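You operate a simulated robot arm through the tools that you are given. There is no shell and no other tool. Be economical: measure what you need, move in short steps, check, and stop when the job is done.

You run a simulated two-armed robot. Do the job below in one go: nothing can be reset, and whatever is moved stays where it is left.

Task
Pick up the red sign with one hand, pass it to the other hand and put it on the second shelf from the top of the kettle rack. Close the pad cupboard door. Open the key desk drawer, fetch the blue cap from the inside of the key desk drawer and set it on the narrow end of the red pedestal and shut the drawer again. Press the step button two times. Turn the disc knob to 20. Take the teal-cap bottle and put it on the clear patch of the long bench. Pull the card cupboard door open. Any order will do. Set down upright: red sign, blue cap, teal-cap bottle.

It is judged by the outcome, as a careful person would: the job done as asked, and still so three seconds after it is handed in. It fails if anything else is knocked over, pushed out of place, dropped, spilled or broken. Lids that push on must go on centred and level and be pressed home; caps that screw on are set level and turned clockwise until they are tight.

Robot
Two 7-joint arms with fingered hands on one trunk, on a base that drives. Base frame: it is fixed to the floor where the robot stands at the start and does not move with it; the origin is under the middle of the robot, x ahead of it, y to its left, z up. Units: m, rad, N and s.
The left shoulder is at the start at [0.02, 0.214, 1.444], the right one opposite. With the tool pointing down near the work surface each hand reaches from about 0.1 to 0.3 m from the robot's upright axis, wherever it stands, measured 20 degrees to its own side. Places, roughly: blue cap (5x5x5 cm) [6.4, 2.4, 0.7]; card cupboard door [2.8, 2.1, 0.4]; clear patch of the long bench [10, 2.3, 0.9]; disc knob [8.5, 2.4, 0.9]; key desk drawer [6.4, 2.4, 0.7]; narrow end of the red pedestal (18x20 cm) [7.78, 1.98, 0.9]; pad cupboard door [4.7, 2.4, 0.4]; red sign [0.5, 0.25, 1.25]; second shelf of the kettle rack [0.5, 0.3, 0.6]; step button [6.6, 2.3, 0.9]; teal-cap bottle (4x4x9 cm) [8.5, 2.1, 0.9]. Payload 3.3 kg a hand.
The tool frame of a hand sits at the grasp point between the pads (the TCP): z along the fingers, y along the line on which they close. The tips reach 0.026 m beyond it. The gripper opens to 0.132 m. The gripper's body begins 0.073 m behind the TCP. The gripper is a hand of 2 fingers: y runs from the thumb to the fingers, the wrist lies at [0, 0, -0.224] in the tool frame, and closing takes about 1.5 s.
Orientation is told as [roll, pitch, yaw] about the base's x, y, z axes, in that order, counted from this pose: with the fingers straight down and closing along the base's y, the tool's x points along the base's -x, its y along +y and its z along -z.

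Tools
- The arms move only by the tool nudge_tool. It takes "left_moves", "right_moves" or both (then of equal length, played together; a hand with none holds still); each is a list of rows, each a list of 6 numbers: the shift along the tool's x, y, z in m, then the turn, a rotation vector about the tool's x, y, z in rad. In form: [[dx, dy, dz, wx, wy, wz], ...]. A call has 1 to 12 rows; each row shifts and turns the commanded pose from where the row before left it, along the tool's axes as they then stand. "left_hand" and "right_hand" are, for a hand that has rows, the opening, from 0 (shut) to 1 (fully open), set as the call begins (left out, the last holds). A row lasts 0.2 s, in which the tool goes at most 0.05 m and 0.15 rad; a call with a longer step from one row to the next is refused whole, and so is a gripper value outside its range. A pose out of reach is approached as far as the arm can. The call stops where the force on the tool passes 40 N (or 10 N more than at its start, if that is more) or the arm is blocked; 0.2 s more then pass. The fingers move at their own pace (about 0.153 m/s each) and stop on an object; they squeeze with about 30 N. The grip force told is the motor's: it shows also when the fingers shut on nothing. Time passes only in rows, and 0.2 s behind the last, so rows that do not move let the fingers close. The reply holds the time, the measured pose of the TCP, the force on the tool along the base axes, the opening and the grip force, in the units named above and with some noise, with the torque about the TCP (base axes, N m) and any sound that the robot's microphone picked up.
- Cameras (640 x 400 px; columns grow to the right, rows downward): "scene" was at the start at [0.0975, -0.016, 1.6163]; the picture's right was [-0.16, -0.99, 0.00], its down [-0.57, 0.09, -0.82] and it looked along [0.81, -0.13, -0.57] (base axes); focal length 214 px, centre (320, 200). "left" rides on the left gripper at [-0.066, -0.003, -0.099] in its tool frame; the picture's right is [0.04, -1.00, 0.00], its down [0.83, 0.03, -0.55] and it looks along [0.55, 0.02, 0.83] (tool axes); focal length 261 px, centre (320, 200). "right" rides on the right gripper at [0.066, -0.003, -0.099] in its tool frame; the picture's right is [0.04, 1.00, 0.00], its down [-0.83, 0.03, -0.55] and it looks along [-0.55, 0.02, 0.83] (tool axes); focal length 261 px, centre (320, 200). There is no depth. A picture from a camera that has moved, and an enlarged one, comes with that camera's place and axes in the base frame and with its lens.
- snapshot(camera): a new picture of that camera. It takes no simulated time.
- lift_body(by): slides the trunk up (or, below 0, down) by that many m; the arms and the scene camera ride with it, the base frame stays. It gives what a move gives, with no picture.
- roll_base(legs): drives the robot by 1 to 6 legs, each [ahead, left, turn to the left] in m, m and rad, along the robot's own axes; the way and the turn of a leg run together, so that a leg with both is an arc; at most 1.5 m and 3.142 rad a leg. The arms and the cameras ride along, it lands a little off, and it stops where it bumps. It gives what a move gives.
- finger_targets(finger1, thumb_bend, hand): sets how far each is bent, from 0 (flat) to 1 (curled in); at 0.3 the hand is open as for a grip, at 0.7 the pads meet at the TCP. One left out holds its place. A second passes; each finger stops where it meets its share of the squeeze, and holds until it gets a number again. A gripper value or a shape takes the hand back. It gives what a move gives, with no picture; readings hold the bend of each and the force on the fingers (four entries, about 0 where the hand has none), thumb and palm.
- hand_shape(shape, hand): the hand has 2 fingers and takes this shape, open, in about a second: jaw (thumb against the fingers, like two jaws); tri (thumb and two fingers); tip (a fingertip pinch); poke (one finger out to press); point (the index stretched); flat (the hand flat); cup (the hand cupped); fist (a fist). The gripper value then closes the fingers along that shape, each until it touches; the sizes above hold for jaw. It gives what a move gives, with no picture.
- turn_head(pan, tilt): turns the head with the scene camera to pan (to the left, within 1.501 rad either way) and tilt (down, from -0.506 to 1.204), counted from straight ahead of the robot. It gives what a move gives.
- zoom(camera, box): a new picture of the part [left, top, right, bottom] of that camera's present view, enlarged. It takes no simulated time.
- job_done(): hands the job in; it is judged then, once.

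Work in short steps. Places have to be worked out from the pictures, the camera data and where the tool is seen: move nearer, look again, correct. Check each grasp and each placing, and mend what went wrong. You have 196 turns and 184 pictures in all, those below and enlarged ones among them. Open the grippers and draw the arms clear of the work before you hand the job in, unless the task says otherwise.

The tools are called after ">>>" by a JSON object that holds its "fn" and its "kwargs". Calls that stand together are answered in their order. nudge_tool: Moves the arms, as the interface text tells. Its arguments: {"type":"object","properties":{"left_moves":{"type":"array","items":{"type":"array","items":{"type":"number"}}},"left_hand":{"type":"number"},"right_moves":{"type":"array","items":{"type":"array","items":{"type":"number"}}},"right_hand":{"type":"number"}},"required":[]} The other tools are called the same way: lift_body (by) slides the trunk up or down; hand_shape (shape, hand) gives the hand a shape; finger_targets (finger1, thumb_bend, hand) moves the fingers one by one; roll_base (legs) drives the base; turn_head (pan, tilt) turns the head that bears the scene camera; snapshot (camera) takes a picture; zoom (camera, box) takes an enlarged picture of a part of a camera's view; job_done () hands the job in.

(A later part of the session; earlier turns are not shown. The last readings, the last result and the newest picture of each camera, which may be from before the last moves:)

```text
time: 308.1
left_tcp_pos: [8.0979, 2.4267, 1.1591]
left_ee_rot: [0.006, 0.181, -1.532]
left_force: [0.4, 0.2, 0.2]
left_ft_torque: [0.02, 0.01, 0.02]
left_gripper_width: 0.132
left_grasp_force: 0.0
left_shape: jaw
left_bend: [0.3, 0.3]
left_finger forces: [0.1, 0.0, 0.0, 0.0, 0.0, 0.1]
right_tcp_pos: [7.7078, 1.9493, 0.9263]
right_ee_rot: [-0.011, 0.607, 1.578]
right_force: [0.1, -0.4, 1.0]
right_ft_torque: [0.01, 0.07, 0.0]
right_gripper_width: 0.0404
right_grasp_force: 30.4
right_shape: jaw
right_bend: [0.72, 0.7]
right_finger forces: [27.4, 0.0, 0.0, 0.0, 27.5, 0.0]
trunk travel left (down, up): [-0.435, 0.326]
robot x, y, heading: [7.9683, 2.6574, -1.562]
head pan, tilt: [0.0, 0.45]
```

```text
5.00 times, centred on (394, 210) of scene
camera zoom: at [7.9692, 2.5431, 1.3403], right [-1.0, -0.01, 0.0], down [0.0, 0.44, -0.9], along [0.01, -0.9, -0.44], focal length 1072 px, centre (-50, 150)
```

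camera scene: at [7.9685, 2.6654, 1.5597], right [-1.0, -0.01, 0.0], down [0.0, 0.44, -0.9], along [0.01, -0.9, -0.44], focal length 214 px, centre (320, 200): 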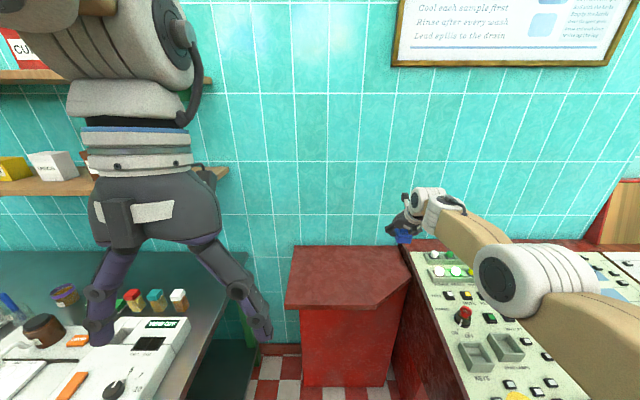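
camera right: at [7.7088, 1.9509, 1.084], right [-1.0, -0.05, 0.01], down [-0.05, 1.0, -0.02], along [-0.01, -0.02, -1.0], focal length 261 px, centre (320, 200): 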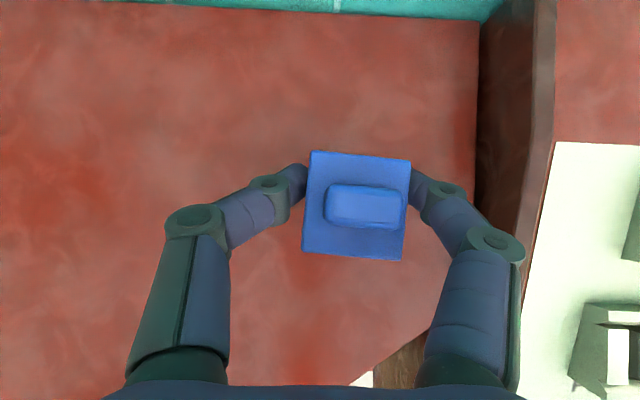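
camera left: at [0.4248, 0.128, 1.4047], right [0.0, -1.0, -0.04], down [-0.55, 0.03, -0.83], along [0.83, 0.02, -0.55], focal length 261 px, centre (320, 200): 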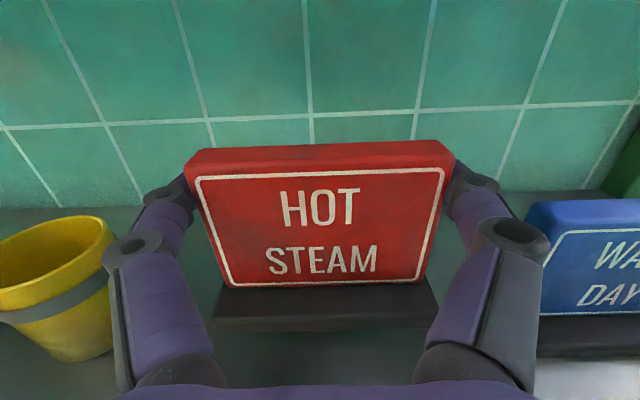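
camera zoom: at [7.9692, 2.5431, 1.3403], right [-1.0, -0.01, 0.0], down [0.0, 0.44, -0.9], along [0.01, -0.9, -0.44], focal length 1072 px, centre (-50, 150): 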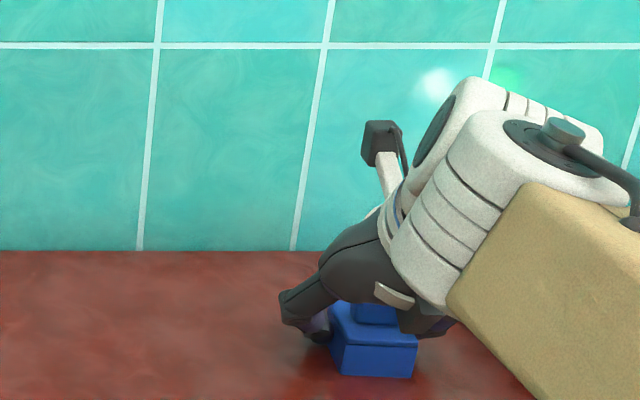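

Just touching. Press 2 mm more, release, and raise.

>>> {"fn": "lift_body", "kwargs": {"by": -0.003}}

>>> {"fn": "nudge_tool", "kwargs": {"right_moves": [[0, 0, 0, 0, 0, 0], [0, 0, 0, 0, 0, 0], [0, 0, 0, 0, 0, 0]], "right_hand": 0.6}}

>>> {"fn": "nudge_tool", "kwargs": {"right_moves": [[0, 0, -0.03, 0, 0, 0], [0, 0, -0.04, 0, 0, 0], [0, 0, -0.04, 0, 0, 0], [0, 0, 0, 0, 0, 0]]}}

>>> {"fn": "snapshot", "kwargs": {"camera": "right"}}

```text
time: 308.6
left_tcp_pos: [8.0983, 2.4274, 1.1564]
left_ee_rot: [0.007, 0.18, -1.531]
left_force: [-0.3, 0.9, 0.0]
left_ft_torque: [-0.04, 0.0, 0.0]
left_gripper_width: 0.132
left_grasp_force: 0.0
left_shape: jaw
left_bend: [0.3, 0.3]
left_finger forces: [0.1, 0.0, 0.0, 0.0, 0.0, 0.0]
right_tcp_pos: [7.7071, 1.9469, 0.9257]
right_ee_rot: [-0.008, 0.611, 1.582]
right_force: [-0.9, -1.0, 9.4]
right_ft_torque: [-0.1, 0.4, 0.02]
right_gripper_width: 0.0401
right_grasp_force: 29.9
right_shape: jaw
right_bend: [0.72, 0.7]
right_finger forces: [32.0, 0.1, 0.0, 0.1, 28.2, 0.1]
trunk travel left (down, up): [-0.432, 0.329]
robot x, y, heading: [7.9687, 2.6579, -1.567]
head pan, tilt: [0.0, 0.45]
```

```text
time: 309.4
left_tcp_pos: [8.0991, 2.4291, 1.1548]
left_ee_rot: [0.005, 0.181, -1.531]
left_force: [-0.3, -0.9, 0.4]
left_ft_torque: [0.01, -0.05, -0.01]
left_gripper_width: 0.1324
left_grasp_force: 0.0
left_shape: jaw
left_bend: [0.3, 0.3]
left_finger forces: [0.0, 0.1, 0.1, 0.0, 0.1, 0.0]
right_tcp_pos: [7.7075, 1.949, 0.925]
right_ee_rot: [-0.01, 0.609, 1.58]
right_force: [4.9, -1.6, 11.7]
right_ft_torque: [-0.18, 0.44, 0.1]
right_gripper_width: 0.0717
right_grasp_force: 0.1
right_shape: jaw
right_bend: [0.74, 0.7]
right_finger forces: [12.2, 0.0, 0.1, 0.0, 0.0, 0.1]
trunk travel left (down, up): [-0.432, 0.329]
robot x, y, heading: [7.9672, 2.6628, -1.566]
head pan, tilt: [0.0, 0.45]
```

```text
time: 310.4
left_tcp_pos: [8.098, 2.4272, 1.1547]
left_ee_rot: [0.006, 0.179, -1.53]
left_force: [1.0, -0.5, 0.3]
left_ft_torque: [0.01, -0.01, -0.01]
left_gripper_width: 0.1319
left_grasp_force: 0.0
left_shape: jaw
left_bend: [0.3, 0.3]
left_finger forces: [0.0, 0.0, 0.1, 0.1, 0.1, 0.0]
right_tcp_pos: [7.7059, 2.0113, 1.0132]
right_ee_rot: [-0.011, 0.608, 1.579]
right_force: [0.0, 0.2, -0.5]
right_ft_torque: [0.0, 0.0, 0.01]
right_gripper_width: 0.0784
right_grasp_force: 0.0
right_shape: jaw
right_bend: [0.71, 0.7]
right_finger forces: [0.0, 0.0, 0.0, 0.0, 0.1, 0.1]
trunk travel left (down, up): [-0.432, 0.329]
robot x, y, heading: [7.9713, 2.6584, -1.562]
head pan, tilt: [0.0, 0.45]
```

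```text
56 pictures are left
camera right: at [7.7073, 2.0138, 1.1328], right [-1.0, -0.05, 0.01], down [-0.05, 1.0, -0.02], along [-0.01, -0.02, -1.0], focal length 261 px, centre (320, 200)
```

right: 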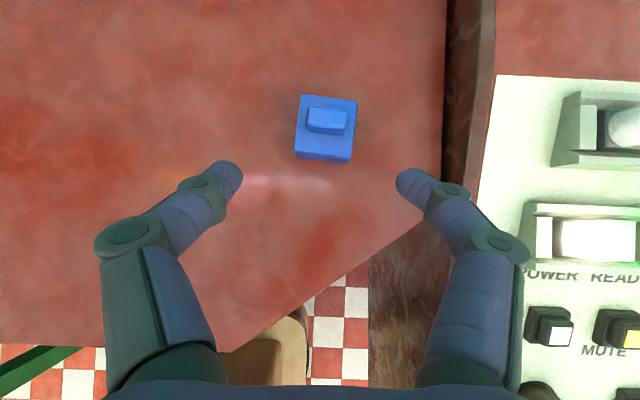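

The cap stands upright on the narrow end. Next I go to the bench at x≈8.5 with the bottle and the disc knob.

>>> {"fn": "lift_body", "kwargs": {"by": 0.2}}

>>> {"fn": "roll_base", "kwargs": {"legs": [[-0.5, 0, 0], [0, 0.7, 0]]}}

>>> {"fn": "turn_head", "kwargs": {"pan": -0.15, "tilt": 0.6}}

>>> {"fn": "snapshot", "kwargs": {"camera": "scene"}}

```text
time: 312.6
left_tcp_pos: [8.0976, 2.4263, 1.3545]
left_ee_rot: [0.007, 0.179, -1.53]
left_force: [0.2, 1.6, -0.5]
left_ft_torque: [0.02, -0.03, 0.01]
left_gripper_width: 0.1322
left_grasp_force: 0.0
left_shape: jaw
left_bend: [0.3, 0.3]
left_finger forces: [0.1, 0.0, 0.0, 0.0, 0.1, 0.0]
right_tcp_pos: [7.7054, 2.0107, 1.2118]
right_ee_rot: [-0.011, 0.603, 1.578]
right_force: [0.6, -0.1, 0.1]
right_ft_torque: [-0.02, 0.01, 0.0]
right_gripper_width: 0.0788
right_grasp_force: 0.1
right_shape: jaw
right_bend: [0.71, 0.7]
right_finger forces: [0.0, 0.0, 0.0, 0.0, 0.1, 0.0]
trunk travel left (down, up): [-0.632, 0.129]
robot x, y, heading: [7.9686, 2.6615, -1.562]
head pan, tilt: [0.0, 0.45]
```

```text
time: 319.0
left_tcp_pos: [8.7973, 2.929, 1.3558]
left_ee_rot: [0.007, 0.178, -1.533]
left_force: [0.4, -0.8, 0.1]
left_ft_torque: [0.02, 0.0, 0.04]
left_gripper_width: 0.1321
left_grasp_force: 0.0
left_shape: jaw
left_bend: [0.3, 0.3]
left_finger forces: [0.0, 0.1, 0.0, 0.0, 0.0, 0.0]
right_tcp_pos: [8.4038, 2.5146, 1.2122]
right_ee_rot: [-0.01, 0.608, 1.572]
right_force: [-1.1, 0.6, 0.9]
right_ft_torque: [0.05, -0.01, -0.01]
right_gripper_width: 0.0788
right_grasp_force: 0.1
right_shape: jaw
right_bend: [0.71, 0.7]
right_finger forces: [0.0, 0.1, 0.1, 0.0, 0.0, 0.1]
trunk travel left (down, up): [-0.632, 0.129]
robot x, y, heading: [8.6676, 3.1631, -1.571]
head pan, tilt: [0.0, 0.45]
```

```text
time: 319.7
left_tcp_pos: [8.797, 2.9298, 1.3553]
left_ee_rot: [0.006, 0.179, -1.534]
left_force: [-0.8, -0.6, 0.5]
left_ft_torque: [-0.01, 0.01, 0.0]
left_gripper_width: 0.132
left_grasp_force: 0.2
left_shape: jaw
left_bend: [0.3, 0.3]
left_finger forces: [0.0, 0.1, 0.0, 0.0, 0.0, 0.0]
right_tcp_pos: [8.4039, 2.515, 1.2128]
right_ee_rot: [-0.012, 0.609, 1.573]
right_force: [-0.1, -0.5, 0.4]
right_ft_torque: [0.0, 0.03, -0.02]
right_gripper_width: 0.0791
right_grasp_force: 0.2
right_shape: jaw
right_bend: [0.71, 0.7]
right_finger forces: [0.0, 0.0, 0.1, 0.0, 0.0, 0.0]
trunk travel left (down, up): [-0.632, 0.129]
robot x, y, heading: [8.6676, 3.1637, -1.567]
head pan, tilt: [-0.15, 0.6]
```

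```text
55 pictures are left
camera scene: at [8.6559, 3.061, 1.5242], right [-0.99, 0.15, 0.0], down [0.08, 0.56, -0.83], along [-0.12, -0.82, -0.56], focal length 214 px, centre (320, 200)
```

scene: 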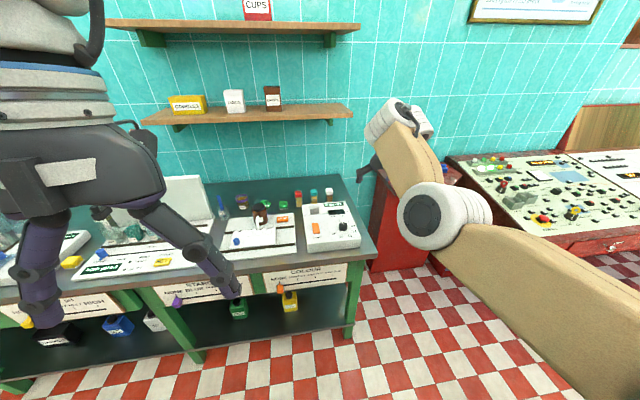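

>>> {"fn": "zoom", "kwargs": {"camera": "scene", "box": [200, 170, 392, 290]}}

```text
3.33 times, centred on (296, 230) of scene
camera zoom: at [8.6559, 3.061, 1.5242], right [-0.99, 0.15, 0.0], down [0.08, 0.56, -0.83], along [-0.12, -0.82, -0.56], focal length 715 px, centre (400, 100)
```

zoom: 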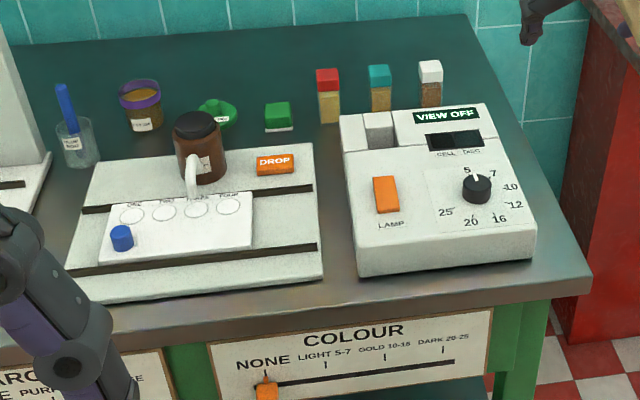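

Disc knob ≈(8.477, 2.455) currently at 5; the teal-cap bottle stands behind the colorimeter ≈(8.56, 2.20) between red- and white-capped ones. I bring the right hand over the bottle.

>>> {"fn": "roll_base", "kwargs": {"legs": [[0, 0.156, 0], [0.24, 0, 0]]}}

>>> {"fn": "snapshot", "kwargs": {"camera": "right"}}

```text
time: 322.5
left_tcp_pos: [8.9515, 2.6834, 1.354]
left_ee_rot: [0.007, 0.18, -1.537]
left_force: [0.7, -0.9, -0.3]
left_ft_torque: [0.03, 0.02, 0.0]
left_gripper_width: 0.1318
left_grasp_force: 0.1
left_shape: jaw
left_bend: [0.3, 0.3]
left_finger forces: [0.1, 0.0, 0.0, 0.1, 0.0, 0.0]
right_tcp_pos: [8.5578, 2.2693, 1.2127]
right_ee_rot: [-0.01, 0.606, 1.571]
right_force: [1.2, 0.1, -0.6]
right_ft_torque: [0.04, -0.03, 0.01]
right_gripper_width: 0.0787
right_grasp_force: 0.0
right_shape: jaw
right_bend: [0.71, 0.7]
right_finger forces: [0.0, 0.0, 0.0, 0.0, 0.0, 0.0]
trunk travel left (down, up): [-0.632, 0.129]
robot x, y, heading: [8.8226, 2.9172, -1.572]
head pan, tilt: [-0.15, 0.6]
```

```text
53 pictures are left
camera right: at [8.5586, 2.272, 1.3316], right [-1.0, -0.04, 0.01], down [-0.04, 1.0, -0.02], along [-0.01, -0.02, -1.0], focal length 261 px, centre (320, 200)
```

right: 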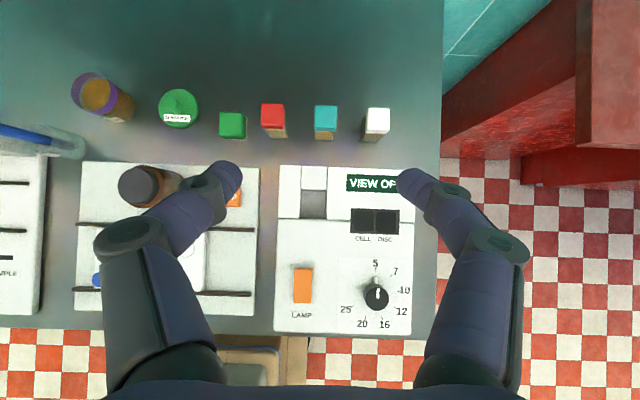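

Clear top view: the teal bottle is at (8.552, 2.158); the knob points at 5 and must turn ≈207° clockwise to 20. I narrow the gripper, move over the bottle and lower.

>>> {"fn": "nudge_tool", "kwargs": {"right_moves": [[0, 0, 0, 0, 0, 0], [0, 0, 0, 0, 0, 0], [0, 0, 0, 0, 0, 0]], "right_hand": 0.42}}

>>> {"fn": "roll_base", "kwargs": {"legs": [[0.111, -0.005, 0]]}}

>>> {"fn": "lift_body", "kwargs": {"by": -0.16}}

>>> {"fn": "snapshot", "kwargs": {"camera": "right"}}

```text
time: 323.3
left_tcp_pos: [8.952, 2.6842, 1.3559]
left_ee_rot: [0.008, 0.18, -1.536]
left_force: [-0.5, -0.1, 0.0]
left_ft_torque: [-0.02, 0.06, 0.01]
left_gripper_width: 0.1321
left_grasp_force: 0.1
left_shape: jaw
left_bend: [0.3, 0.3]
left_finger forces: [0.0, 0.1, 0.0, 0.1, 0.1, 0.0]
right_tcp_pos: [8.557, 2.2713, 1.2126]
right_ee_rot: [-0.01, 0.608, 1.571]
right_force: [1.3, -0.5, -0.6]
right_ft_torque: [-0.01, -0.01, -0.02]
right_gripper_width: 0.056
right_grasp_force: 0.0
right_shape: jaw
right_bend: [0.73, 0.7]
right_finger forces: [0.1, 0.0, 0.1, 0.0, 0.0, 0.1]
trunk travel left (down, up): [-0.632, 0.129]
robot x, y, heading: [8.8249, 2.9188, -1.57]
head pan, tilt: [-0.15, 0.6]
```

```text
time: 324.5
left_tcp_pos: [8.946, 2.5716, 1.3558]
left_ee_rot: [0.008, 0.18, -1.536]
left_force: [-0.6, -0.8, -0.1]
left_ft_torque: [0.01, 0.01, 0.03]
left_gripper_width: 0.132
left_grasp_force: 0.0
left_shape: jaw
left_bend: [0.3, 0.3]
left_finger forces: [0.1, 0.0, 0.0, 0.1, 0.1, 0.1]
right_tcp_pos: [8.552, 2.1587, 1.2126]
right_ee_rot: [-0.009, 0.606, 1.57]
right_force: [-0.7, -0.4, 0.5]
right_ft_torque: [0.0, 0.03, 0.0]
right_gripper_width: 0.0559
right_grasp_force: 0.1
right_shape: jaw
right_bend: [0.73, 0.7]
right_finger forces: [0.0, 0.1, 0.1, 0.0, 0.0, 0.0]
trunk travel left (down, up): [-0.632, 0.129]
robot x, y, heading: [8.8203, 2.8041, -1.569]
head pan, tilt: [-0.15, 0.6]
```

```text
time: 326.4
left_tcp_pos: [8.9474, 2.5723, 1.1948]
left_ee_rot: [0.008, 0.179, -1.536]
left_force: [0.2, 0.1, 1.0]
left_ft_torque: [0.0, 0.01, -0.01]
left_gripper_width: 0.132
left_grasp_force: 0.0
left_shape: jaw
left_bend: [0.3, 0.3]
left_finger forces: [0.0, 0.0, 0.0, 0.0, 0.1, 0.1]
right_tcp_pos: [8.5516, 2.159, 1.0524]
right_ee_rot: [-0.011, 0.607, 1.572]
right_force: [0.9, 0.0, -0.2]
right_ft_torque: [-0.01, -0.04, 0.03]
right_gripper_width: 0.0559
right_grasp_force: 0.1
right_shape: jaw
right_bend: [0.73, 0.7]
right_finger forces: [0.0, 0.0, 0.0, 0.0, 0.1, 0.0]
trunk travel left (down, up): [-0.472, 0.289]
robot x, y, heading: [8.8175, 2.8084, -1.575]
head pan, tilt: [-0.15, 0.6]
```

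```text
52 pictures are left
camera right: at [8.5537, 2.161, 1.1725], right [-1.0, -0.04, 0.01], down [-0.04, 1.0, -0.02], along [-0.01, -0.02, -1.0], focal length 261 px, centre (320, 200)
```

right: 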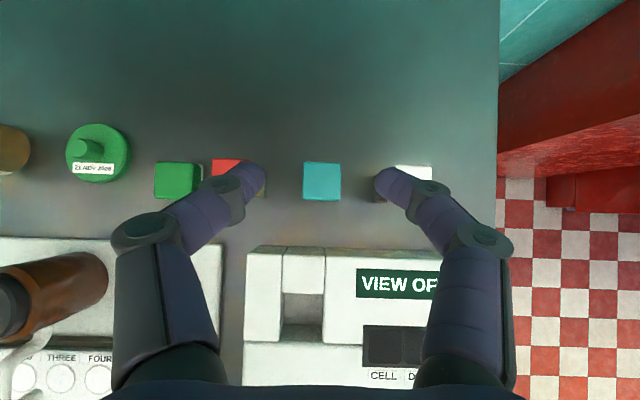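

I narrow the gripper to ≈4.6 cm for clearance to the neighbours, go 1 cm forward and lower to grip height.

>>> {"fn": "nudge_tool", "kwargs": {"right_moves": [[0, 0, 0, 0, 0, 0], [0, 0, 0, 0, 0, 0]], "right_hand": 0.35}}

>>> {"fn": "roll_base", "kwargs": {"legs": [[0.01, 0, 0]]}}

>>> {"fn": "lift_body", "kwargs": {"by": -0.07}}

>>> {"fn": "snapshot", "kwargs": {"camera": "right"}}

>>> {"fn": "zoom", "kwargs": {"camera": "scene", "box": [290, 150, 450, 250]}}

```text
time: 326.9
left_tcp_pos: [8.9466, 2.5724, 1.1946]
left_ee_rot: [0.008, 0.18, -1.535]
left_force: [-0.4, 0.1, -0.1]
left_ft_torque: [0.0, 0.01, 0.02]
left_gripper_width: 0.1321
left_grasp_force: 0.1
left_shape: jaw
left_bend: [0.3, 0.3]
left_finger forces: [0.0, 0.1, 0.1, 0.0, 0.0, 0.0]
right_tcp_pos: [8.5512, 2.1581, 1.0534]
right_ee_rot: [-0.01, 0.607, 1.572]
right_force: [0.4, -0.6, -0.1]
right_ft_torque: [-0.01, -0.01, 0.0]
right_gripper_width: 0.0465
right_grasp_force: 0.2
right_shape: jaw
right_bend: [0.73, 0.7]
right_finger forces: [0.0, 0.0, 0.0, 0.0, 0.0, 0.0]
trunk travel left (down, up): [-0.472, 0.289]
robot x, y, heading: [8.8204, 2.8019, -1.575]
head pan, tilt: [-0.15, 0.6]
```

```text
time: 327.7
left_tcp_pos: [8.9465, 2.5613, 1.1947]
left_ee_rot: [0.009, 0.18, -1.537]
left_force: [0.1, 0.2, -0.3]
left_ft_torque: [0.02, -0.02, 0.0]
left_gripper_width: 0.1318
left_grasp_force: 0.0
left_shape: jaw
left_bend: [0.3, 0.3]
left_finger forces: [0.0, 0.0, 0.1, 0.0, 0.0, 0.0]
right_tcp_pos: [8.5523, 2.149, 1.0522]
right_ee_rot: [-0.01, 0.606, 1.571]
right_force: [0.2, -0.1, -0.1]
right_ft_torque: [0.03, -0.02, 0.02]
right_gripper_width: 0.0468
right_grasp_force: 0.1
right_shape: jaw
right_bend: [0.73, 0.7]
right_finger forces: [0.0, 0.0, 0.0, 0.0, 0.0, 0.0]
trunk travel left (down, up): [-0.472, 0.289]
robot x, y, heading: [8.8185, 2.7948, -1.571]
head pan, tilt: [-0.15, 0.6]
```

```text
time: 328.8
left_tcp_pos: [8.9474, 2.5618, 1.1243]
left_ee_rot: [0.006, 0.181, -1.536]
left_force: [0.8, 0.8, 0.7]
left_ft_torque: [0.01, 0.01, -0.02]
left_gripper_width: 0.132
left_grasp_force: 0.0
left_shape: jaw
left_bend: [0.3, 0.3]
left_finger forces: [0.0, 0.0, 0.1, 0.0, 0.1, 0.0]
right_tcp_pos: [8.5513, 2.1492, 0.9837]
right_ee_rot: [-0.01, 0.607, 1.572]
right_force: [-0.1, -0.5, 0.7]
right_ft_torque: [0.0, -0.01, -0.02]
right_gripper_width: 0.0465
right_grasp_force: 0.0
right_shape: jaw
right_bend: [0.73, 0.7]
right_finger forces: [0.0, 0.1, 0.0, 0.0, 0.0, 0.0]
trunk travel left (down, up): [-0.402, 0.359]
robot x, y, heading: [8.8196, 2.7906, -1.57]
head pan, tilt: [-0.15, 0.6]
```

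```text
51 pictures are left
camera right: at [8.5539, 2.1512, 1.1026], right [-1.0, -0.04, 0.02], down [-0.04, 1.0, -0.02], along [-0.01, -0.02, -1.0], focal length 261 px, centre (320, 200)
```

right: 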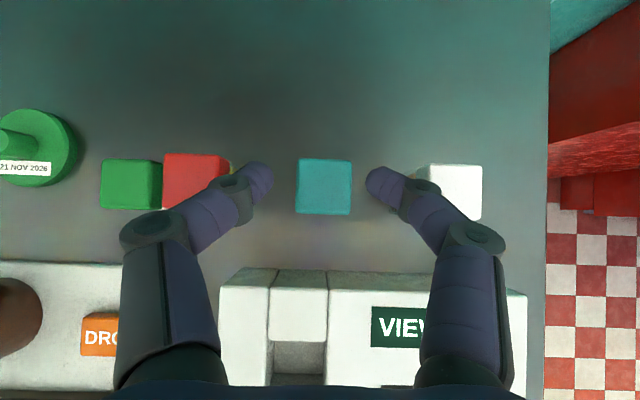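

```text
4.00 times, centred on (370, 200) of scene
camera zoom: at [8.8059, 2.6795, 1.2937], right [-0.99, 0.15, 0.0], down [0.08, 0.56, -0.83], along [-0.12, -0.82, -0.56], focal length 858 px, centre (120, 200)
```

zoom: 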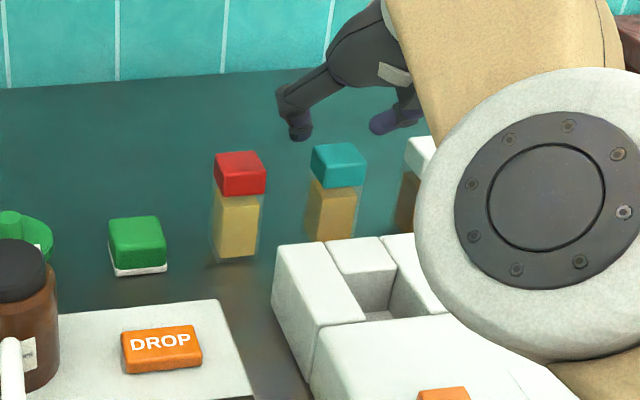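

Bottle top is actually ≈0.945 (bench ≈0.855), centre (8.549, 2.142). Lower another 0.075 and grip.

>>> {"fn": "lift_body", "kwargs": {"by": -0.07}}

>>> {"fn": "snapshot", "kwargs": {"camera": "right"}}

```text
time: 329.9
left_tcp_pos: [8.9459, 2.5625, 1.0551]
left_ee_rot: [0.008, 0.177, -1.536]
left_force: [0.4, 0.2, -0.7]
left_ft_torque: [-0.01, 0.03, -0.02]
left_gripper_width: 0.1321
left_grasp_force: 0.1
left_shape: jaw
left_bend: [0.3, 0.3]
left_finger forces: [0.0, 0.1, 0.0, 0.0, 0.1, 0.0]
right_tcp_pos: [8.5522, 2.1482, 0.9137]
right_ee_rot: [-0.009, 0.608, 1.572]
right_force: [0.2, -0.4, 0.4]
right_ft_torque: [0.0, -0.01, 0.02]
right_gripper_width: 0.0463
right_grasp_force: 0.0
right_shape: jaw
right_bend: [0.73, 0.7]
right_finger forces: [0.0, 0.1, 0.0, 0.0, 0.1, 0.0]
trunk travel left (down, up): [-0.332, 0.429]
robot x, y, heading: [8.8148, 2.7984, -1.575]
head pan, tilt: [-0.15, 0.6]
```

```text
49 pictures are left
camera right: at [8.5539, 2.1511, 1.0326], right [-1.0, -0.04, 0.02], down [-0.04, 1.0, -0.02], along [-0.01, -0.02, -1.0], focal length 261 px, centre (320, 200)
```

right: 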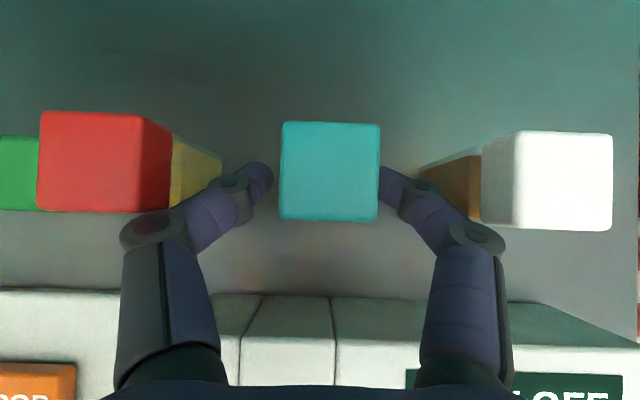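

Fingers straddle the bottle cleanly. Lower 15 mm more and close.

>>> {"fn": "lift_body", "kwargs": {"by": -0.015}}

>>> {"fn": "nudge_tool", "kwargs": {"right_moves": [[0, 0.002, 0, 0, 0, 0], [0, 0, 0, 0, 0, 0], [0, 0, 0, 0, 0, 0], [0, 0, 0, 0, 0, 0], [0, 0, 0, 0, 0, 0]], "right_hand": 0}}

>>> {"fn": "lift_body", "kwargs": {"by": 0.2}}

>>> {"fn": "snapshot", "kwargs": {"camera": "right"}}

```text
time: 330.5
left_tcp_pos: [8.9471, 2.5627, 1.0411]
left_ee_rot: [0.007, 0.179, -1.537]
left_force: [0.1, 1.0, -0.4]
left_ft_torque: [-0.01, -0.01, 0.0]
left_gripper_width: 0.132
left_grasp_force: 0.0
left_shape: jaw
left_bend: [0.3, 0.3]
left_finger forces: [0.1, 0.0, 0.0, 0.0, 0.0, 0.1]
right_tcp_pos: [8.5483, 2.1489, 0.8975]
right_ee_rot: [-0.007, 0.604, 1.568]
right_force: [0.8, -0.8, -0.8]
right_ft_torque: [-0.01, -0.02, -0.04]
right_gripper_width: 0.0467
right_grasp_force: 0.1
right_shape: jaw
right_bend: [0.73, 0.7]
right_finger forces: [0.1, 0.1, 0.0, 0.0, 0.0, 0.1]
trunk travel left (down, up): [-0.317, 0.444]
robot x, y, heading: [8.8169, 2.7951, -1.568]
head pan, tilt: [-0.15, 0.6]
```

```text
time: 331.7
left_tcp_pos: [8.9462, 2.5624, 1.041]
left_ee_rot: [0.006, 0.18, -1.537]
left_force: [0.8, 1.1, 0.4]
left_ft_torque: [0.01, 0.02, 0.04]
left_gripper_width: 0.1321
left_grasp_force: 0.0
left_shape: jaw
left_bend: [0.3, 0.3]
left_finger forces: [0.1, 0.0, 0.1, 0.0, 0.0, 0.0]
right_tcp_pos: [8.5497, 2.1485, 0.8985]
right_ee_rot: [-0.01, 0.607, 1.57]
right_force: [0.3, -0.3, 0.0]
right_ft_torque: [-0.01, -0.01, -0.01]
right_gripper_width: 0.028
right_grasp_force: 30.2
right_shape: jaw
right_bend: [0.73, 0.7]
right_finger forces: [27.1, 0.0, 0.0, 0.0, 27.0, 0.1]
trunk travel left (down, up): [-0.317, 0.444]
robot x, y, heading: [8.8189, 2.7939, -1.572]
head pan, tilt: [-0.15, 0.6]
```

```text
time: 333.9
left_tcp_pos: [8.9472, 2.562, 1.2399]
left_ee_rot: [0.009, 0.181, -1.537]
left_force: [0.2, 0.5, 0.2]
left_ft_torque: [0.01, -0.03, 0.01]
left_gripper_width: 0.1321
left_grasp_force: 0.2
left_shape: jaw
left_bend: [0.3, 0.3]
left_finger forces: [0.1, 0.1, 0.0, 0.0, 0.0, 0.0]
right_tcp_pos: [8.551, 2.1488, 1.0973]
right_ee_rot: [-0.012, 0.604, 1.571]
right_force: [-0.3, -0.7, -0.3]
right_ft_torque: [0.05, 0.0, -0.05]
right_gripper_width: 0.0278
right_grasp_force: 29.8
right_shape: jaw
right_bend: [0.73, 0.7]
right_finger forces: [27.1, 0.0, 0.0, 0.0, 27.1, 0.1]
trunk travel left (down, up): [-0.517, 0.244]
robot x, y, heading: [8.8151, 2.7934, -1.572]
head pan, tilt: [-0.15, 0.6]
```

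```text
48 pictures are left
camera right: at [8.5517, 2.1505, 1.2165], right [-1.0, -0.04, 0.01], down [-0.04, 1.0, -0.02], along [-0.01, -0.02, -1.0], focal length 261 px, centre (320, 200)
```

right: 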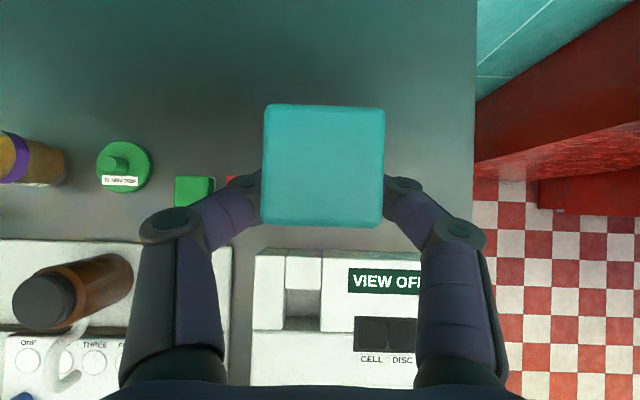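

Bottle held (and the reading offset confirms the cap really was 5 cm). Now to the long bench near x≈10.

>>> {"fn": "roll_base", "kwargs": {"legs": [[-0.45, 0, 0], [0, 1.3, 0]]}}

>>> {"fn": "turn_head", "kwargs": {"pan": -0.1, "tilt": 0.55}}

>>> {"fn": "snapshot", "kwargs": {"camera": "scene"}}

```text
time: 342.7
left_tcp_pos: [10.2485, 3.0121, 1.2399]
left_ee_rot: [0.007, 0.179, -1.537]
left_force: [0.3, 0.0, 0.2]
left_ft_torque: [0.0, -0.01, -0.03]
left_gripper_width: 0.1319
left_grasp_force: 0.0
left_shape: jaw
left_bend: [0.3, 0.3]
left_finger forces: [0.1, 0.0, 0.0, 0.0, 0.0, 0.0]
right_tcp_pos: [9.8528, 2.5983, 1.0987]
right_ee_rot: [-0.012, 0.606, 1.57]
right_force: [-0.1, 0.8, -0.6]
right_ft_torque: [0.03, 0.02, 0.0]
right_gripper_width: 0.028
right_grasp_force: 30.0
right_shape: jaw
right_bend: [0.73, 0.7]
right_finger forces: [27.0, 0.1, 0.1, 0.1, 27.1, 0.0]
trunk travel left (down, up): [-0.517, 0.244]
robot x, y, heading: [10.1225, 3.2472, -1.574]
head pan, tilt: [-0.15, 0.6]
```

```text
time: 343.3
left_tcp_pos: [10.2484, 3.0123, 1.2408]
left_ee_rot: [0.009, 0.18, -1.536]
left_force: [0.7, -0.4, 0.2]
left_ft_torque: [0.0, 0.0, -0.01]
left_gripper_width: 0.1321
left_grasp_force: 0.2
left_shape: jaw
left_bend: [0.3, 0.3]
left_finger forces: [0.0, 0.0, 0.0, 0.0, 0.0, 0.1]
right_tcp_pos: [9.8527, 2.5975, 1.0982]
right_ee_rot: [-0.01, 0.607, 1.57]
right_force: [0.1, 0.3, 0.2]
right_ft_torque: [0.01, -0.01, 0.02]
right_gripper_width: 0.0279
right_grasp_force: 29.8
right_shape: jaw
right_bend: [0.73, 0.7]
right_finger forces: [27.0, 0.1, 0.1, 0.0, 27.1, 0.0]
trunk travel left (down, up): [-0.517, 0.244]
robot x, y, heading: [10.1202, 3.2451, -1.573]
head pan, tilt: [-0.099, 0.55]
```

```text
47 pictures are left
camera scene: at [10.112, 3.1379, 1.4136], right [-0.99, 0.1, 0.0], down [0.05, 0.52, -0.85], along [-0.08, -0.85, -0.52], focal length 214 px, centre (320, 200)
```

scene: 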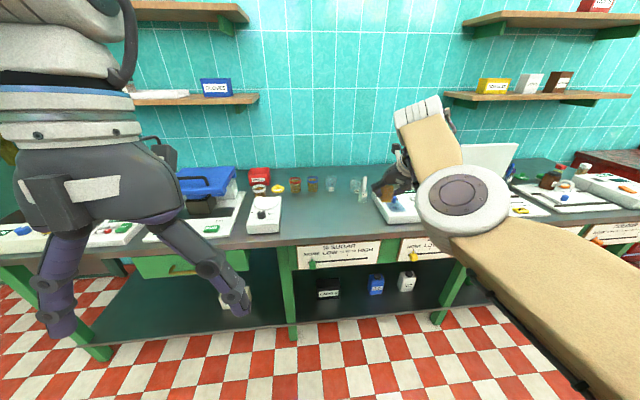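

The clear patch is around (10.0, 2.33) between two white devices. I move the bottle over it.

>>> {"fn": "roll_base", "kwargs": {"legs": [[0, 0.135, 0], [0.26, 0, 0]]}}

>>> {"fn": "snapshot", "kwargs": {"camera": "right"}}

>>> {"fn": "snapshot", "kwargs": {"camera": "scene"}}

```text
time: 346.1
left_tcp_pos: [10.3833, 2.7448, 1.2403]
left_ee_rot: [0.006, 0.181, -1.539]
left_force: [-0.3, 0.8, 0.1]
left_ft_torque: [-0.01, 0.0, 0.0]
left_gripper_width: 0.1321
left_grasp_force: 0.0
left_shape: jaw
left_bend: [0.3, 0.3]
left_finger forces: [0.0, 0.0, 0.1, 0.0, 0.0, 0.0]
right_tcp_pos: [9.9871, 2.3322, 1.0979]
right_ee_rot: [-0.011, 0.605, 1.572]
right_force: [0.6, -0.6, -0.5]
right_ft_torque: [0.05, 0.04, 0.01]
right_gripper_width: 0.028
right_grasp_force: 29.7
right_shape: jaw
right_bend: [0.73, 0.7]
right_finger forces: [27.1, 0.0, 0.1, 0.0, 27.0, 0.1]
trunk travel left (down, up): [-0.517, 0.244]
robot x, y, heading: [10.2565, 2.9774, -1.57]
head pan, tilt: [-0.099, 0.55]
```

```text
46 pictures are left
camera right: at [9.9888, 2.3347, 1.2163], right [-1.0, -0.04, 0.01], down [-0.04, 1.0, -0.02], along [-0.01, -0.02, -1.0], focal length 261 px, centre (320, 200)
```

right: 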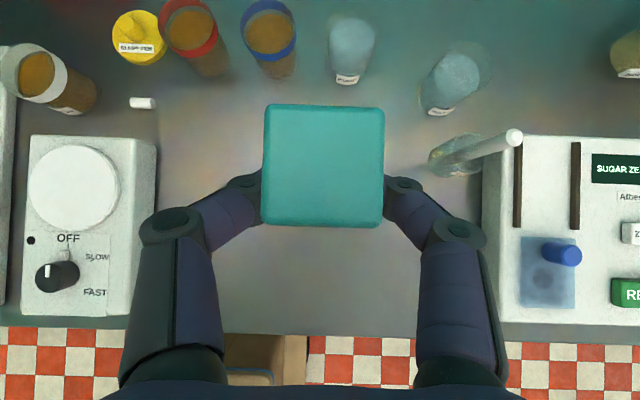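

```text
45 pictures are left
camera scene: at [10.2476, 2.8717, 1.4135], right [-0.99, 0.1, 0.0], down [0.05, 0.52, -0.85], along [-0.09, -0.85, -0.52], focal length 214 px, centre (320, 200)
```

scene: 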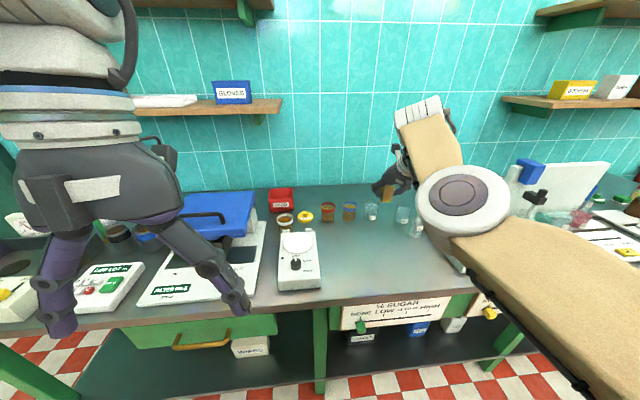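

The area below is clear. Lower the bottle.

>>> {"fn": "lift_body", "kwargs": {"by": -0.185}}

>>> {"fn": "lift_body", "kwargs": {"by": -0.01}}

>>> {"fn": "lift_body", "kwargs": {"by": -0.004}}

```text
time: 348.2
left_tcp_pos: [10.3841, 2.7481, 1.0562]
left_ee_rot: [0.005, 0.18, -1.536]
left_force: [0.1, -0.5, -0.4]
left_ft_torque: [0.02, 0.04, -0.01]
left_gripper_width: 0.1321
left_grasp_force: 0.0
left_shape: jaw
left_bend: [0.3, 0.3]
left_finger forces: [0.0, 0.0, 0.1, 0.0, 0.0, 0.1]
right_tcp_pos: [9.9871, 2.334, 0.9136]
right_ee_rot: [-0.009, 0.607, 1.57]
right_force: [-0.4, -0.5, -0.3]
right_ft_torque: [-0.02, 0.01, -0.02]
right_gripper_width: 0.0277
right_grasp_force: 30.0
right_shape: jaw
right_bend: [0.73, 0.7]
right_finger forces: [27.1, 0.0, 0.1, 0.0, 27.1, 0.1]
trunk travel left (down, up): [-0.332, 0.429]
robot x, y, heading: [10.2558, 2.9823, -1.57]
head pan, tilt: [-0.099, 0.55]
```

```text
time: 348.8
left_tcp_pos: [10.3841, 2.7468, 1.0449]
left_ee_rot: [0.007, 0.18, -1.536]
left_force: [0.2, 0.7, 0.3]
left_ft_torque: [-0.07, 0.0, -0.03]
left_gripper_width: 0.1318
left_grasp_force: 0.1
left_shape: jaw
left_bend: [0.3, 0.3]
left_finger forces: [0.0, 0.0, 0.0, 0.0, 0.1, 0.1]
right_tcp_pos: [9.9872, 2.3339, 0.9032]
right_ee_rot: [-0.01, 0.609, 1.569]
right_force: [-0.1, 0.4, -0.2]
right_ft_torque: [0.01, -0.01, -0.03]
right_gripper_width: 0.0278
right_grasp_force: 30.3
right_shape: jaw
right_bend: [0.73, 0.7]
right_finger forces: [27.2, 0.0, 0.0, 0.0, 27.2, 0.0]
trunk travel left (down, up): [-0.322, 0.439]
robot x, y, heading: [10.2568, 2.9777, -1.571]
head pan, tilt: [-0.099, 0.55]
```

```text
time: 349.3
left_tcp_pos: [10.3834, 2.7478, 1.0411]
left_ee_rot: [0.006, 0.179, -1.537]
left_force: [0.8, -0.2, -0.5]
left_ft_torque: [0.02, -0.01, 0.01]
left_gripper_width: 0.132
left_grasp_force: 0.1
left_shape: jaw
left_bend: [0.3, 0.3]
left_finger forces: [0.0, 0.1, 0.0, 0.0, 0.0, 0.0]
right_tcp_pos: [9.985, 2.3356, 0.8974]
right_ee_rot: [-0.01, 0.605, 1.57]
right_force: [0.0, -0.1, -1.0]
right_ft_torque: [0.0, -0.03, -0.01]
right_gripper_width: 0.0282
right_grasp_force: 30.7
right_shape: jaw
right_bend: [0.73, 0.7]
right_finger forces: [27.2, 0.0, 0.0, 0.0, 27.2, 0.1]
trunk travel left (down, up): [-0.318, 0.443]
robot x, y, heading: [10.2614, 2.9793, -1.567]
head pan, tilt: [-0.099, 0.55]
```

Near contact height; continue down in 2–3 mm steps watching force.

>>> {"fn": "lift_body", "kwargs": {"by": -0.003}}

>>> {"fn": "lift_body", "kwargs": {"by": -0.003}}

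>>> {"fn": "zoom", "kwargs": {"camera": "scene", "box": [340, 150, 468, 230]}}

```text
time: 349.8
left_tcp_pos: [10.3848, 2.7483, 1.0391]
left_ee_rot: [0.006, 0.178, -1.537]
left_force: [-0.4, 0.1, -0.4]
left_ft_torque: [-0.02, -0.03, 0.02]
left_gripper_width: 0.132
left_grasp_force: 0.0
left_shape: jaw
left_bend: [0.3, 0.3]
left_finger forces: [0.0, 0.1, 0.0, 0.0, 0.0, 0.0]
right_tcp_pos: [9.985, 2.3329, 0.8961]
right_ee_rot: [-0.009, 0.61, 1.568]
right_force: [1.8, -1.3, 5.9]
right_ft_torque: [-0.08, -0.04, 0.03]
right_gripper_width: 0.0283
right_grasp_force: 30.4
right_shape: jaw
right_bend: [0.73, 0.7]
right_finger forces: [27.5, 0.1, 0.1, 0.0, 28.9, 0.0]
trunk travel left (down, up): [-0.315, 0.446]
robot x, y, heading: [10.2579, 2.9771, -1.575]
head pan, tilt: [-0.099, 0.55]
```

```text
time: 350.3
left_tcp_pos: [10.3846, 2.7487, 1.0349]
left_ee_rot: [0.005, 0.179, -1.538]
left_force: [0.5, 0.1, 0.1]
left_ft_torque: [-0.02, 0.0, -0.02]
left_gripper_width: 0.132
left_grasp_force: 0.1
left_shape: jaw
left_bend: [0.3, 0.3]
left_finger forces: [0.0, 0.0, 0.1, 0.0, 0.0, 0.0]
right_tcp_pos: [9.9844, 2.3335, 0.8955]
right_ee_rot: [-0.008, 0.614, 1.566]
right_force: [3.9, -2.8, 19.2]
right_ft_torque: [-0.2, -0.17, 0.07]
right_gripper_width: 0.0287
right_grasp_force: 30.3
right_shape: jaw
right_bend: [0.74, 0.7]
right_finger forces: [28.4, 0.2, 0.0, 0.0, 33.0, 0.1]
trunk travel left (down, up): [-0.312, 0.449]
robot x, y, heading: [10.2547, 2.9846, -1.572]
head pan, tilt: [-0.099, 0.55]
```

```text
5.00 times, centred on (404, 190) of scene
camera zoom: at [10.2488, 2.8485, 1.2076], right [-0.99, 0.1, 0.0], down [0.05, 0.52, -0.85], along [-0.09, -0.85, -0.52], focal length 1072 px, centre (-100, 250)
```

zoom: 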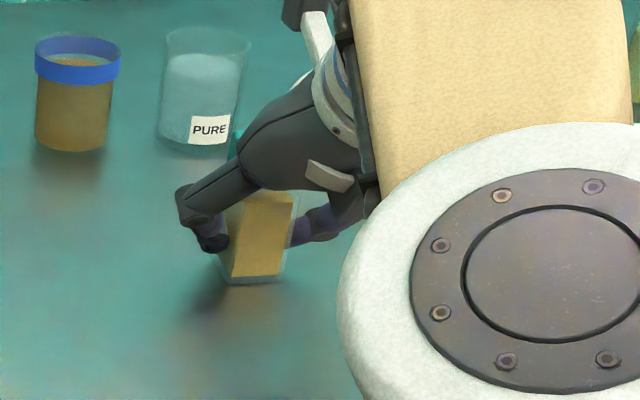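

Contact. I relieve 2 mm, open partially and retract.

>>> {"fn": "lift_body", "kwargs": {"by": 0.003}}

>>> {"fn": "nudge_tool", "kwargs": {"right_moves": [[0, 0, 0, 0, 0, 0], [0, 0, 0, 0, 0, 0], [0, 0, 0, 0, 0, 0]], "right_hand": 0.45}}

>>> {"fn": "lift_body", "kwargs": {"by": 0.18}}

>>> {"fn": "snapshot", "kwargs": {"camera": "right"}}

```text
time: 350.9
left_tcp_pos: [10.3842, 2.7493, 1.0373]
left_ee_rot: [0.006, 0.18, -1.537]
left_force: [-0.5, 0.7, 0.3]
left_ft_torque: [0.03, 0.02, 0.0]
left_gripper_width: 0.1319
left_grasp_force: 0.1
left_shape: jaw
left_bend: [0.3, 0.3]
left_finger forces: [0.0, 0.0, 0.1, 0.1, 0.0, 0.1]
right_tcp_pos: [9.985, 2.3348, 0.8973]
right_ee_rot: [-0.011, 0.608, 1.567]
right_force: [0.1, -1.2, 3.9]
right_ft_torque: [-0.04, -0.04, -0.02]
right_gripper_width: 0.0284
right_grasp_force: 29.7
right_shape: jaw
right_bend: [0.74, 0.7]
right_finger forces: [29.8, 0.1, 0.0, 0.0, 29.4, 0.1]
trunk travel left (down, up): [-0.315, 0.446]
robot x, y, heading: [10.2581, 2.9791, -1.569]
head pan, tilt: [-0.099, 0.55]
```

```text
time: 351.6
left_tcp_pos: [10.3839, 2.7477, 1.0378]
left_ee_rot: [0.006, 0.18, -1.539]
left_force: [-0.8, -0.8, -0.2]
left_ft_torque: [0.01, 0.03, -0.01]
left_gripper_width: 0.1321
left_grasp_force: 0.0
left_shape: jaw
left_bend: [0.3, 0.3]
left_finger forces: [0.0, 0.0, 0.0, 0.0, 0.0, 0.0]
right_tcp_pos: [9.9855, 2.3336, 0.8948]
right_ee_rot: [-0.009, 0.605, 1.568]
right_force: [-0.1, -0.8, -0.3]
right_ft_torque: [0.0, 0.04, 0.0]
right_gripper_width: 0.059
right_grasp_force: 0.0
right_shape: jaw
right_bend: [0.73, 0.7]
right_finger forces: [0.0, 0.1, 0.0, 0.0, 0.0, 0.1]
trunk travel left (down, up): [-0.315, 0.446]
robot x, y, heading: [10.2582, 2.9771, -1.573]
head pan, tilt: [-0.099, 0.55]
```

```text
time: 353.6
left_tcp_pos: [10.3842, 2.7472, 1.216]
left_ee_rot: [0.008, 0.18, -1.539]
left_force: [-0.1, 0.3, -0.4]
left_ft_torque: [-0.01, 0.01, 0.03]
left_gripper_width: 0.1321
left_grasp_force: 0.1
left_shape: jaw
left_bend: [0.3, 0.3]
left_finger forces: [0.0, 0.1, 0.0, 0.0, 0.1, 0.0]
right_tcp_pos: [9.9876, 2.3346, 1.0752]
right_ee_rot: [-0.011, 0.606, 1.569]
right_force: [0.4, 1.0, 0.0]
right_ft_torque: [0.01, 0.0, 0.01]
right_gripper_width: 0.0586
right_grasp_force: 0.0
right_shape: jaw
right_bend: [0.73, 0.7]
right_finger forces: [0.0, 0.1, 0.0, 0.1, 0.0, 0.1]
trunk travel left (down, up): [-0.495, 0.266]
robot x, y, heading: [10.26, 2.9798, -1.571]
head pan, tilt: [-0.099, 0.55]
```

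```text
43 pictures are left
camera right: at [9.9888, 2.3357, 1.1945], right [-1.0, -0.04, 0.01], down [-0.04, 1.0, -0.02], along [-0.01, -0.02, -1.0], focal length 261 px, centre (320, 200)
```

right: 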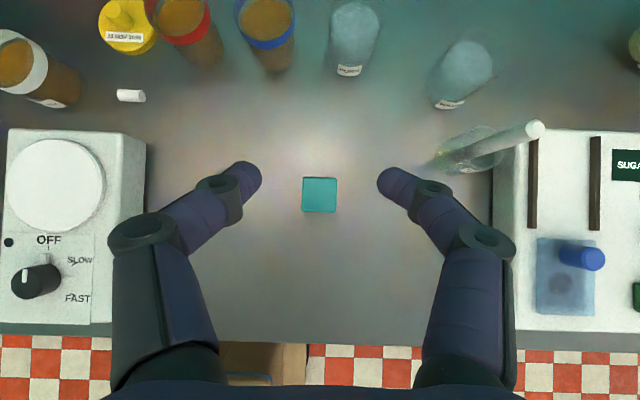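

The bottle stands upright on the clear patch. Now the disc knob: I back off and bring the right hand to vertical (nearer the body, lower).

>>> {"fn": "roll_base", "kwargs": {"legs": [[-0.4, 0, 0]]}}

>>> {"fn": "nudge_tool", "kwargs": {"right_moves": [[-0.035, 0, 0, 0, -0.1, 0], [-0.035, 0, 0, 0, -0.1, 0], [-0.035, 0, 0, 0, -0.1, 0], [-0.035, 0, 0, 0, -0.1, 0], [-0.035, 0, 0.02, 0, -0.1, 0], [-0.03, 0, 0.03, 0, -0.1, 0], [0, 0, 0.03, 0, 0, 0], [0, 0, 0.03, 0, 0, 0], [0, 0, 0, 0, 0, 0]]}}

>>> {"fn": "nudge_tool", "kwargs": {"right_moves": [[0, 0, 0, 0, 0, -0.15], [0, 0, 0, 0, 0, -0.15], [0, 0, 0, 0, 0, -0.15], [0, 0, 0, 0, 0, -0.15], [0, 0, 0, 0, 0, -0.15], [0, 0, 0, 0, 0, -0.15], [0, 0, 0, 0, 0, -0.15], [0, 0, 0, 0, 0, -0.15], [0, 0, 0, 0, 0, -0.15], [0, 0, 0, 0, 0, -0.15], [0, 0, 0, 0, 0, -0.15]]}}

```text
time: 356.1
left_tcp_pos: [10.3844, 3.1471, 1.2175]
left_ee_rot: [0.007, 0.18, -1.535]
left_force: [0.3, 0.1, -0.2]
left_ft_torque: [0.03, -0.01, 0.01]
left_gripper_width: 0.1319
left_grasp_force: 0.0
left_shape: jaw
left_bend: [0.3, 0.3]
left_finger forces: [0.1, 0.0, 0.1, 0.1, 0.0, 0.0]
right_tcp_pos: [9.9869, 2.7332, 1.0762]
right_ee_rot: [-0.011, 0.608, 1.571]
right_force: [0.1, 0.0, 0.2]
right_ft_torque: [0.02, -0.01, 0.01]
right_gripper_width: 0.0587
right_grasp_force: 0.2
right_shape: jaw
right_bend: [0.73, 0.7]
right_finger forces: [0.0, 0.1, 0.0, 0.0, 0.0, 0.1]
trunk travel left (down, up): [-0.495, 0.266]
robot x, y, heading: [10.2569, 3.3776, -1.57]
head pan, tilt: [-0.099, 0.55]
```

```text
time: 358.1
left_tcp_pos: [10.3848, 3.1468, 1.2179]
left_ee_rot: [0.006, 0.179, -1.537]
left_force: [-0.2, -0.3, 0.3]
left_ft_torque: [-0.02, -0.01, -0.03]
left_gripper_width: 0.1321
left_grasp_force: 0.1
left_shape: jaw
left_bend: [0.3, 0.3]
left_finger forces: [0.0, 0.1, 0.0, 0.0, 0.0, 0.0]
right_tcp_pos: [9.9813, 2.8589, 0.9041]
right_ee_rot: [-0.01, 0.077, 1.576]
right_force: [0.4, 0.5, 0.7]
right_ft_torque: [0.04, 0.0, -0.02]
right_gripper_width: 0.0596
right_grasp_force: 0.1
right_shape: jaw
right_bend: [0.73, 0.7]
right_finger forces: [0.1, 0.0, 0.0, 0.0, 0.0, 0.1]
right hand out of reach, approached as far as the arm can: row 3
trunk travel left (down, up): [-0.495, 0.266]
robot x, y, heading: [10.2552, 3.3791, -1.572]
head pan, tilt: [-0.099, 0.55]
```

```text
time: 360.5
left_tcp_pos: [10.3843, 3.1471, 1.2185]
left_ee_rot: [0.008, 0.181, -1.536]
left_force: [-0.7, 0.5, -0.9]
left_ft_torque: [-0.02, 0.01, -0.01]
left_gripper_width: 0.132
left_grasp_force: 0.2
left_shape: jaw
left_bend: [0.3, 0.3]
left_finger forces: [0.1, 0.1, 0.1, 0.1, 0.0, 0.0]
right_tcp_pos: [9.9815, 2.8597, 0.9039]
right_ee_rot: [0.076, 0.002, -3.055]
right_force: [0.2, -0.8, -0.3]
right_ft_torque: [0.03, -0.03, 0.05]
right_gripper_width: 0.0597
right_grasp_force: 0.0
right_shape: jaw
right_bend: [0.73, 0.7]
right_finger forces: [0.0, 0.0, 0.0, 0.0, 0.0, 0.1]
trunk travel left (down, up): [-0.495, 0.266]
robot x, y, heading: [10.2568, 3.3787, -1.569]
head pan, tilt: [-0.099, 0.55]
```

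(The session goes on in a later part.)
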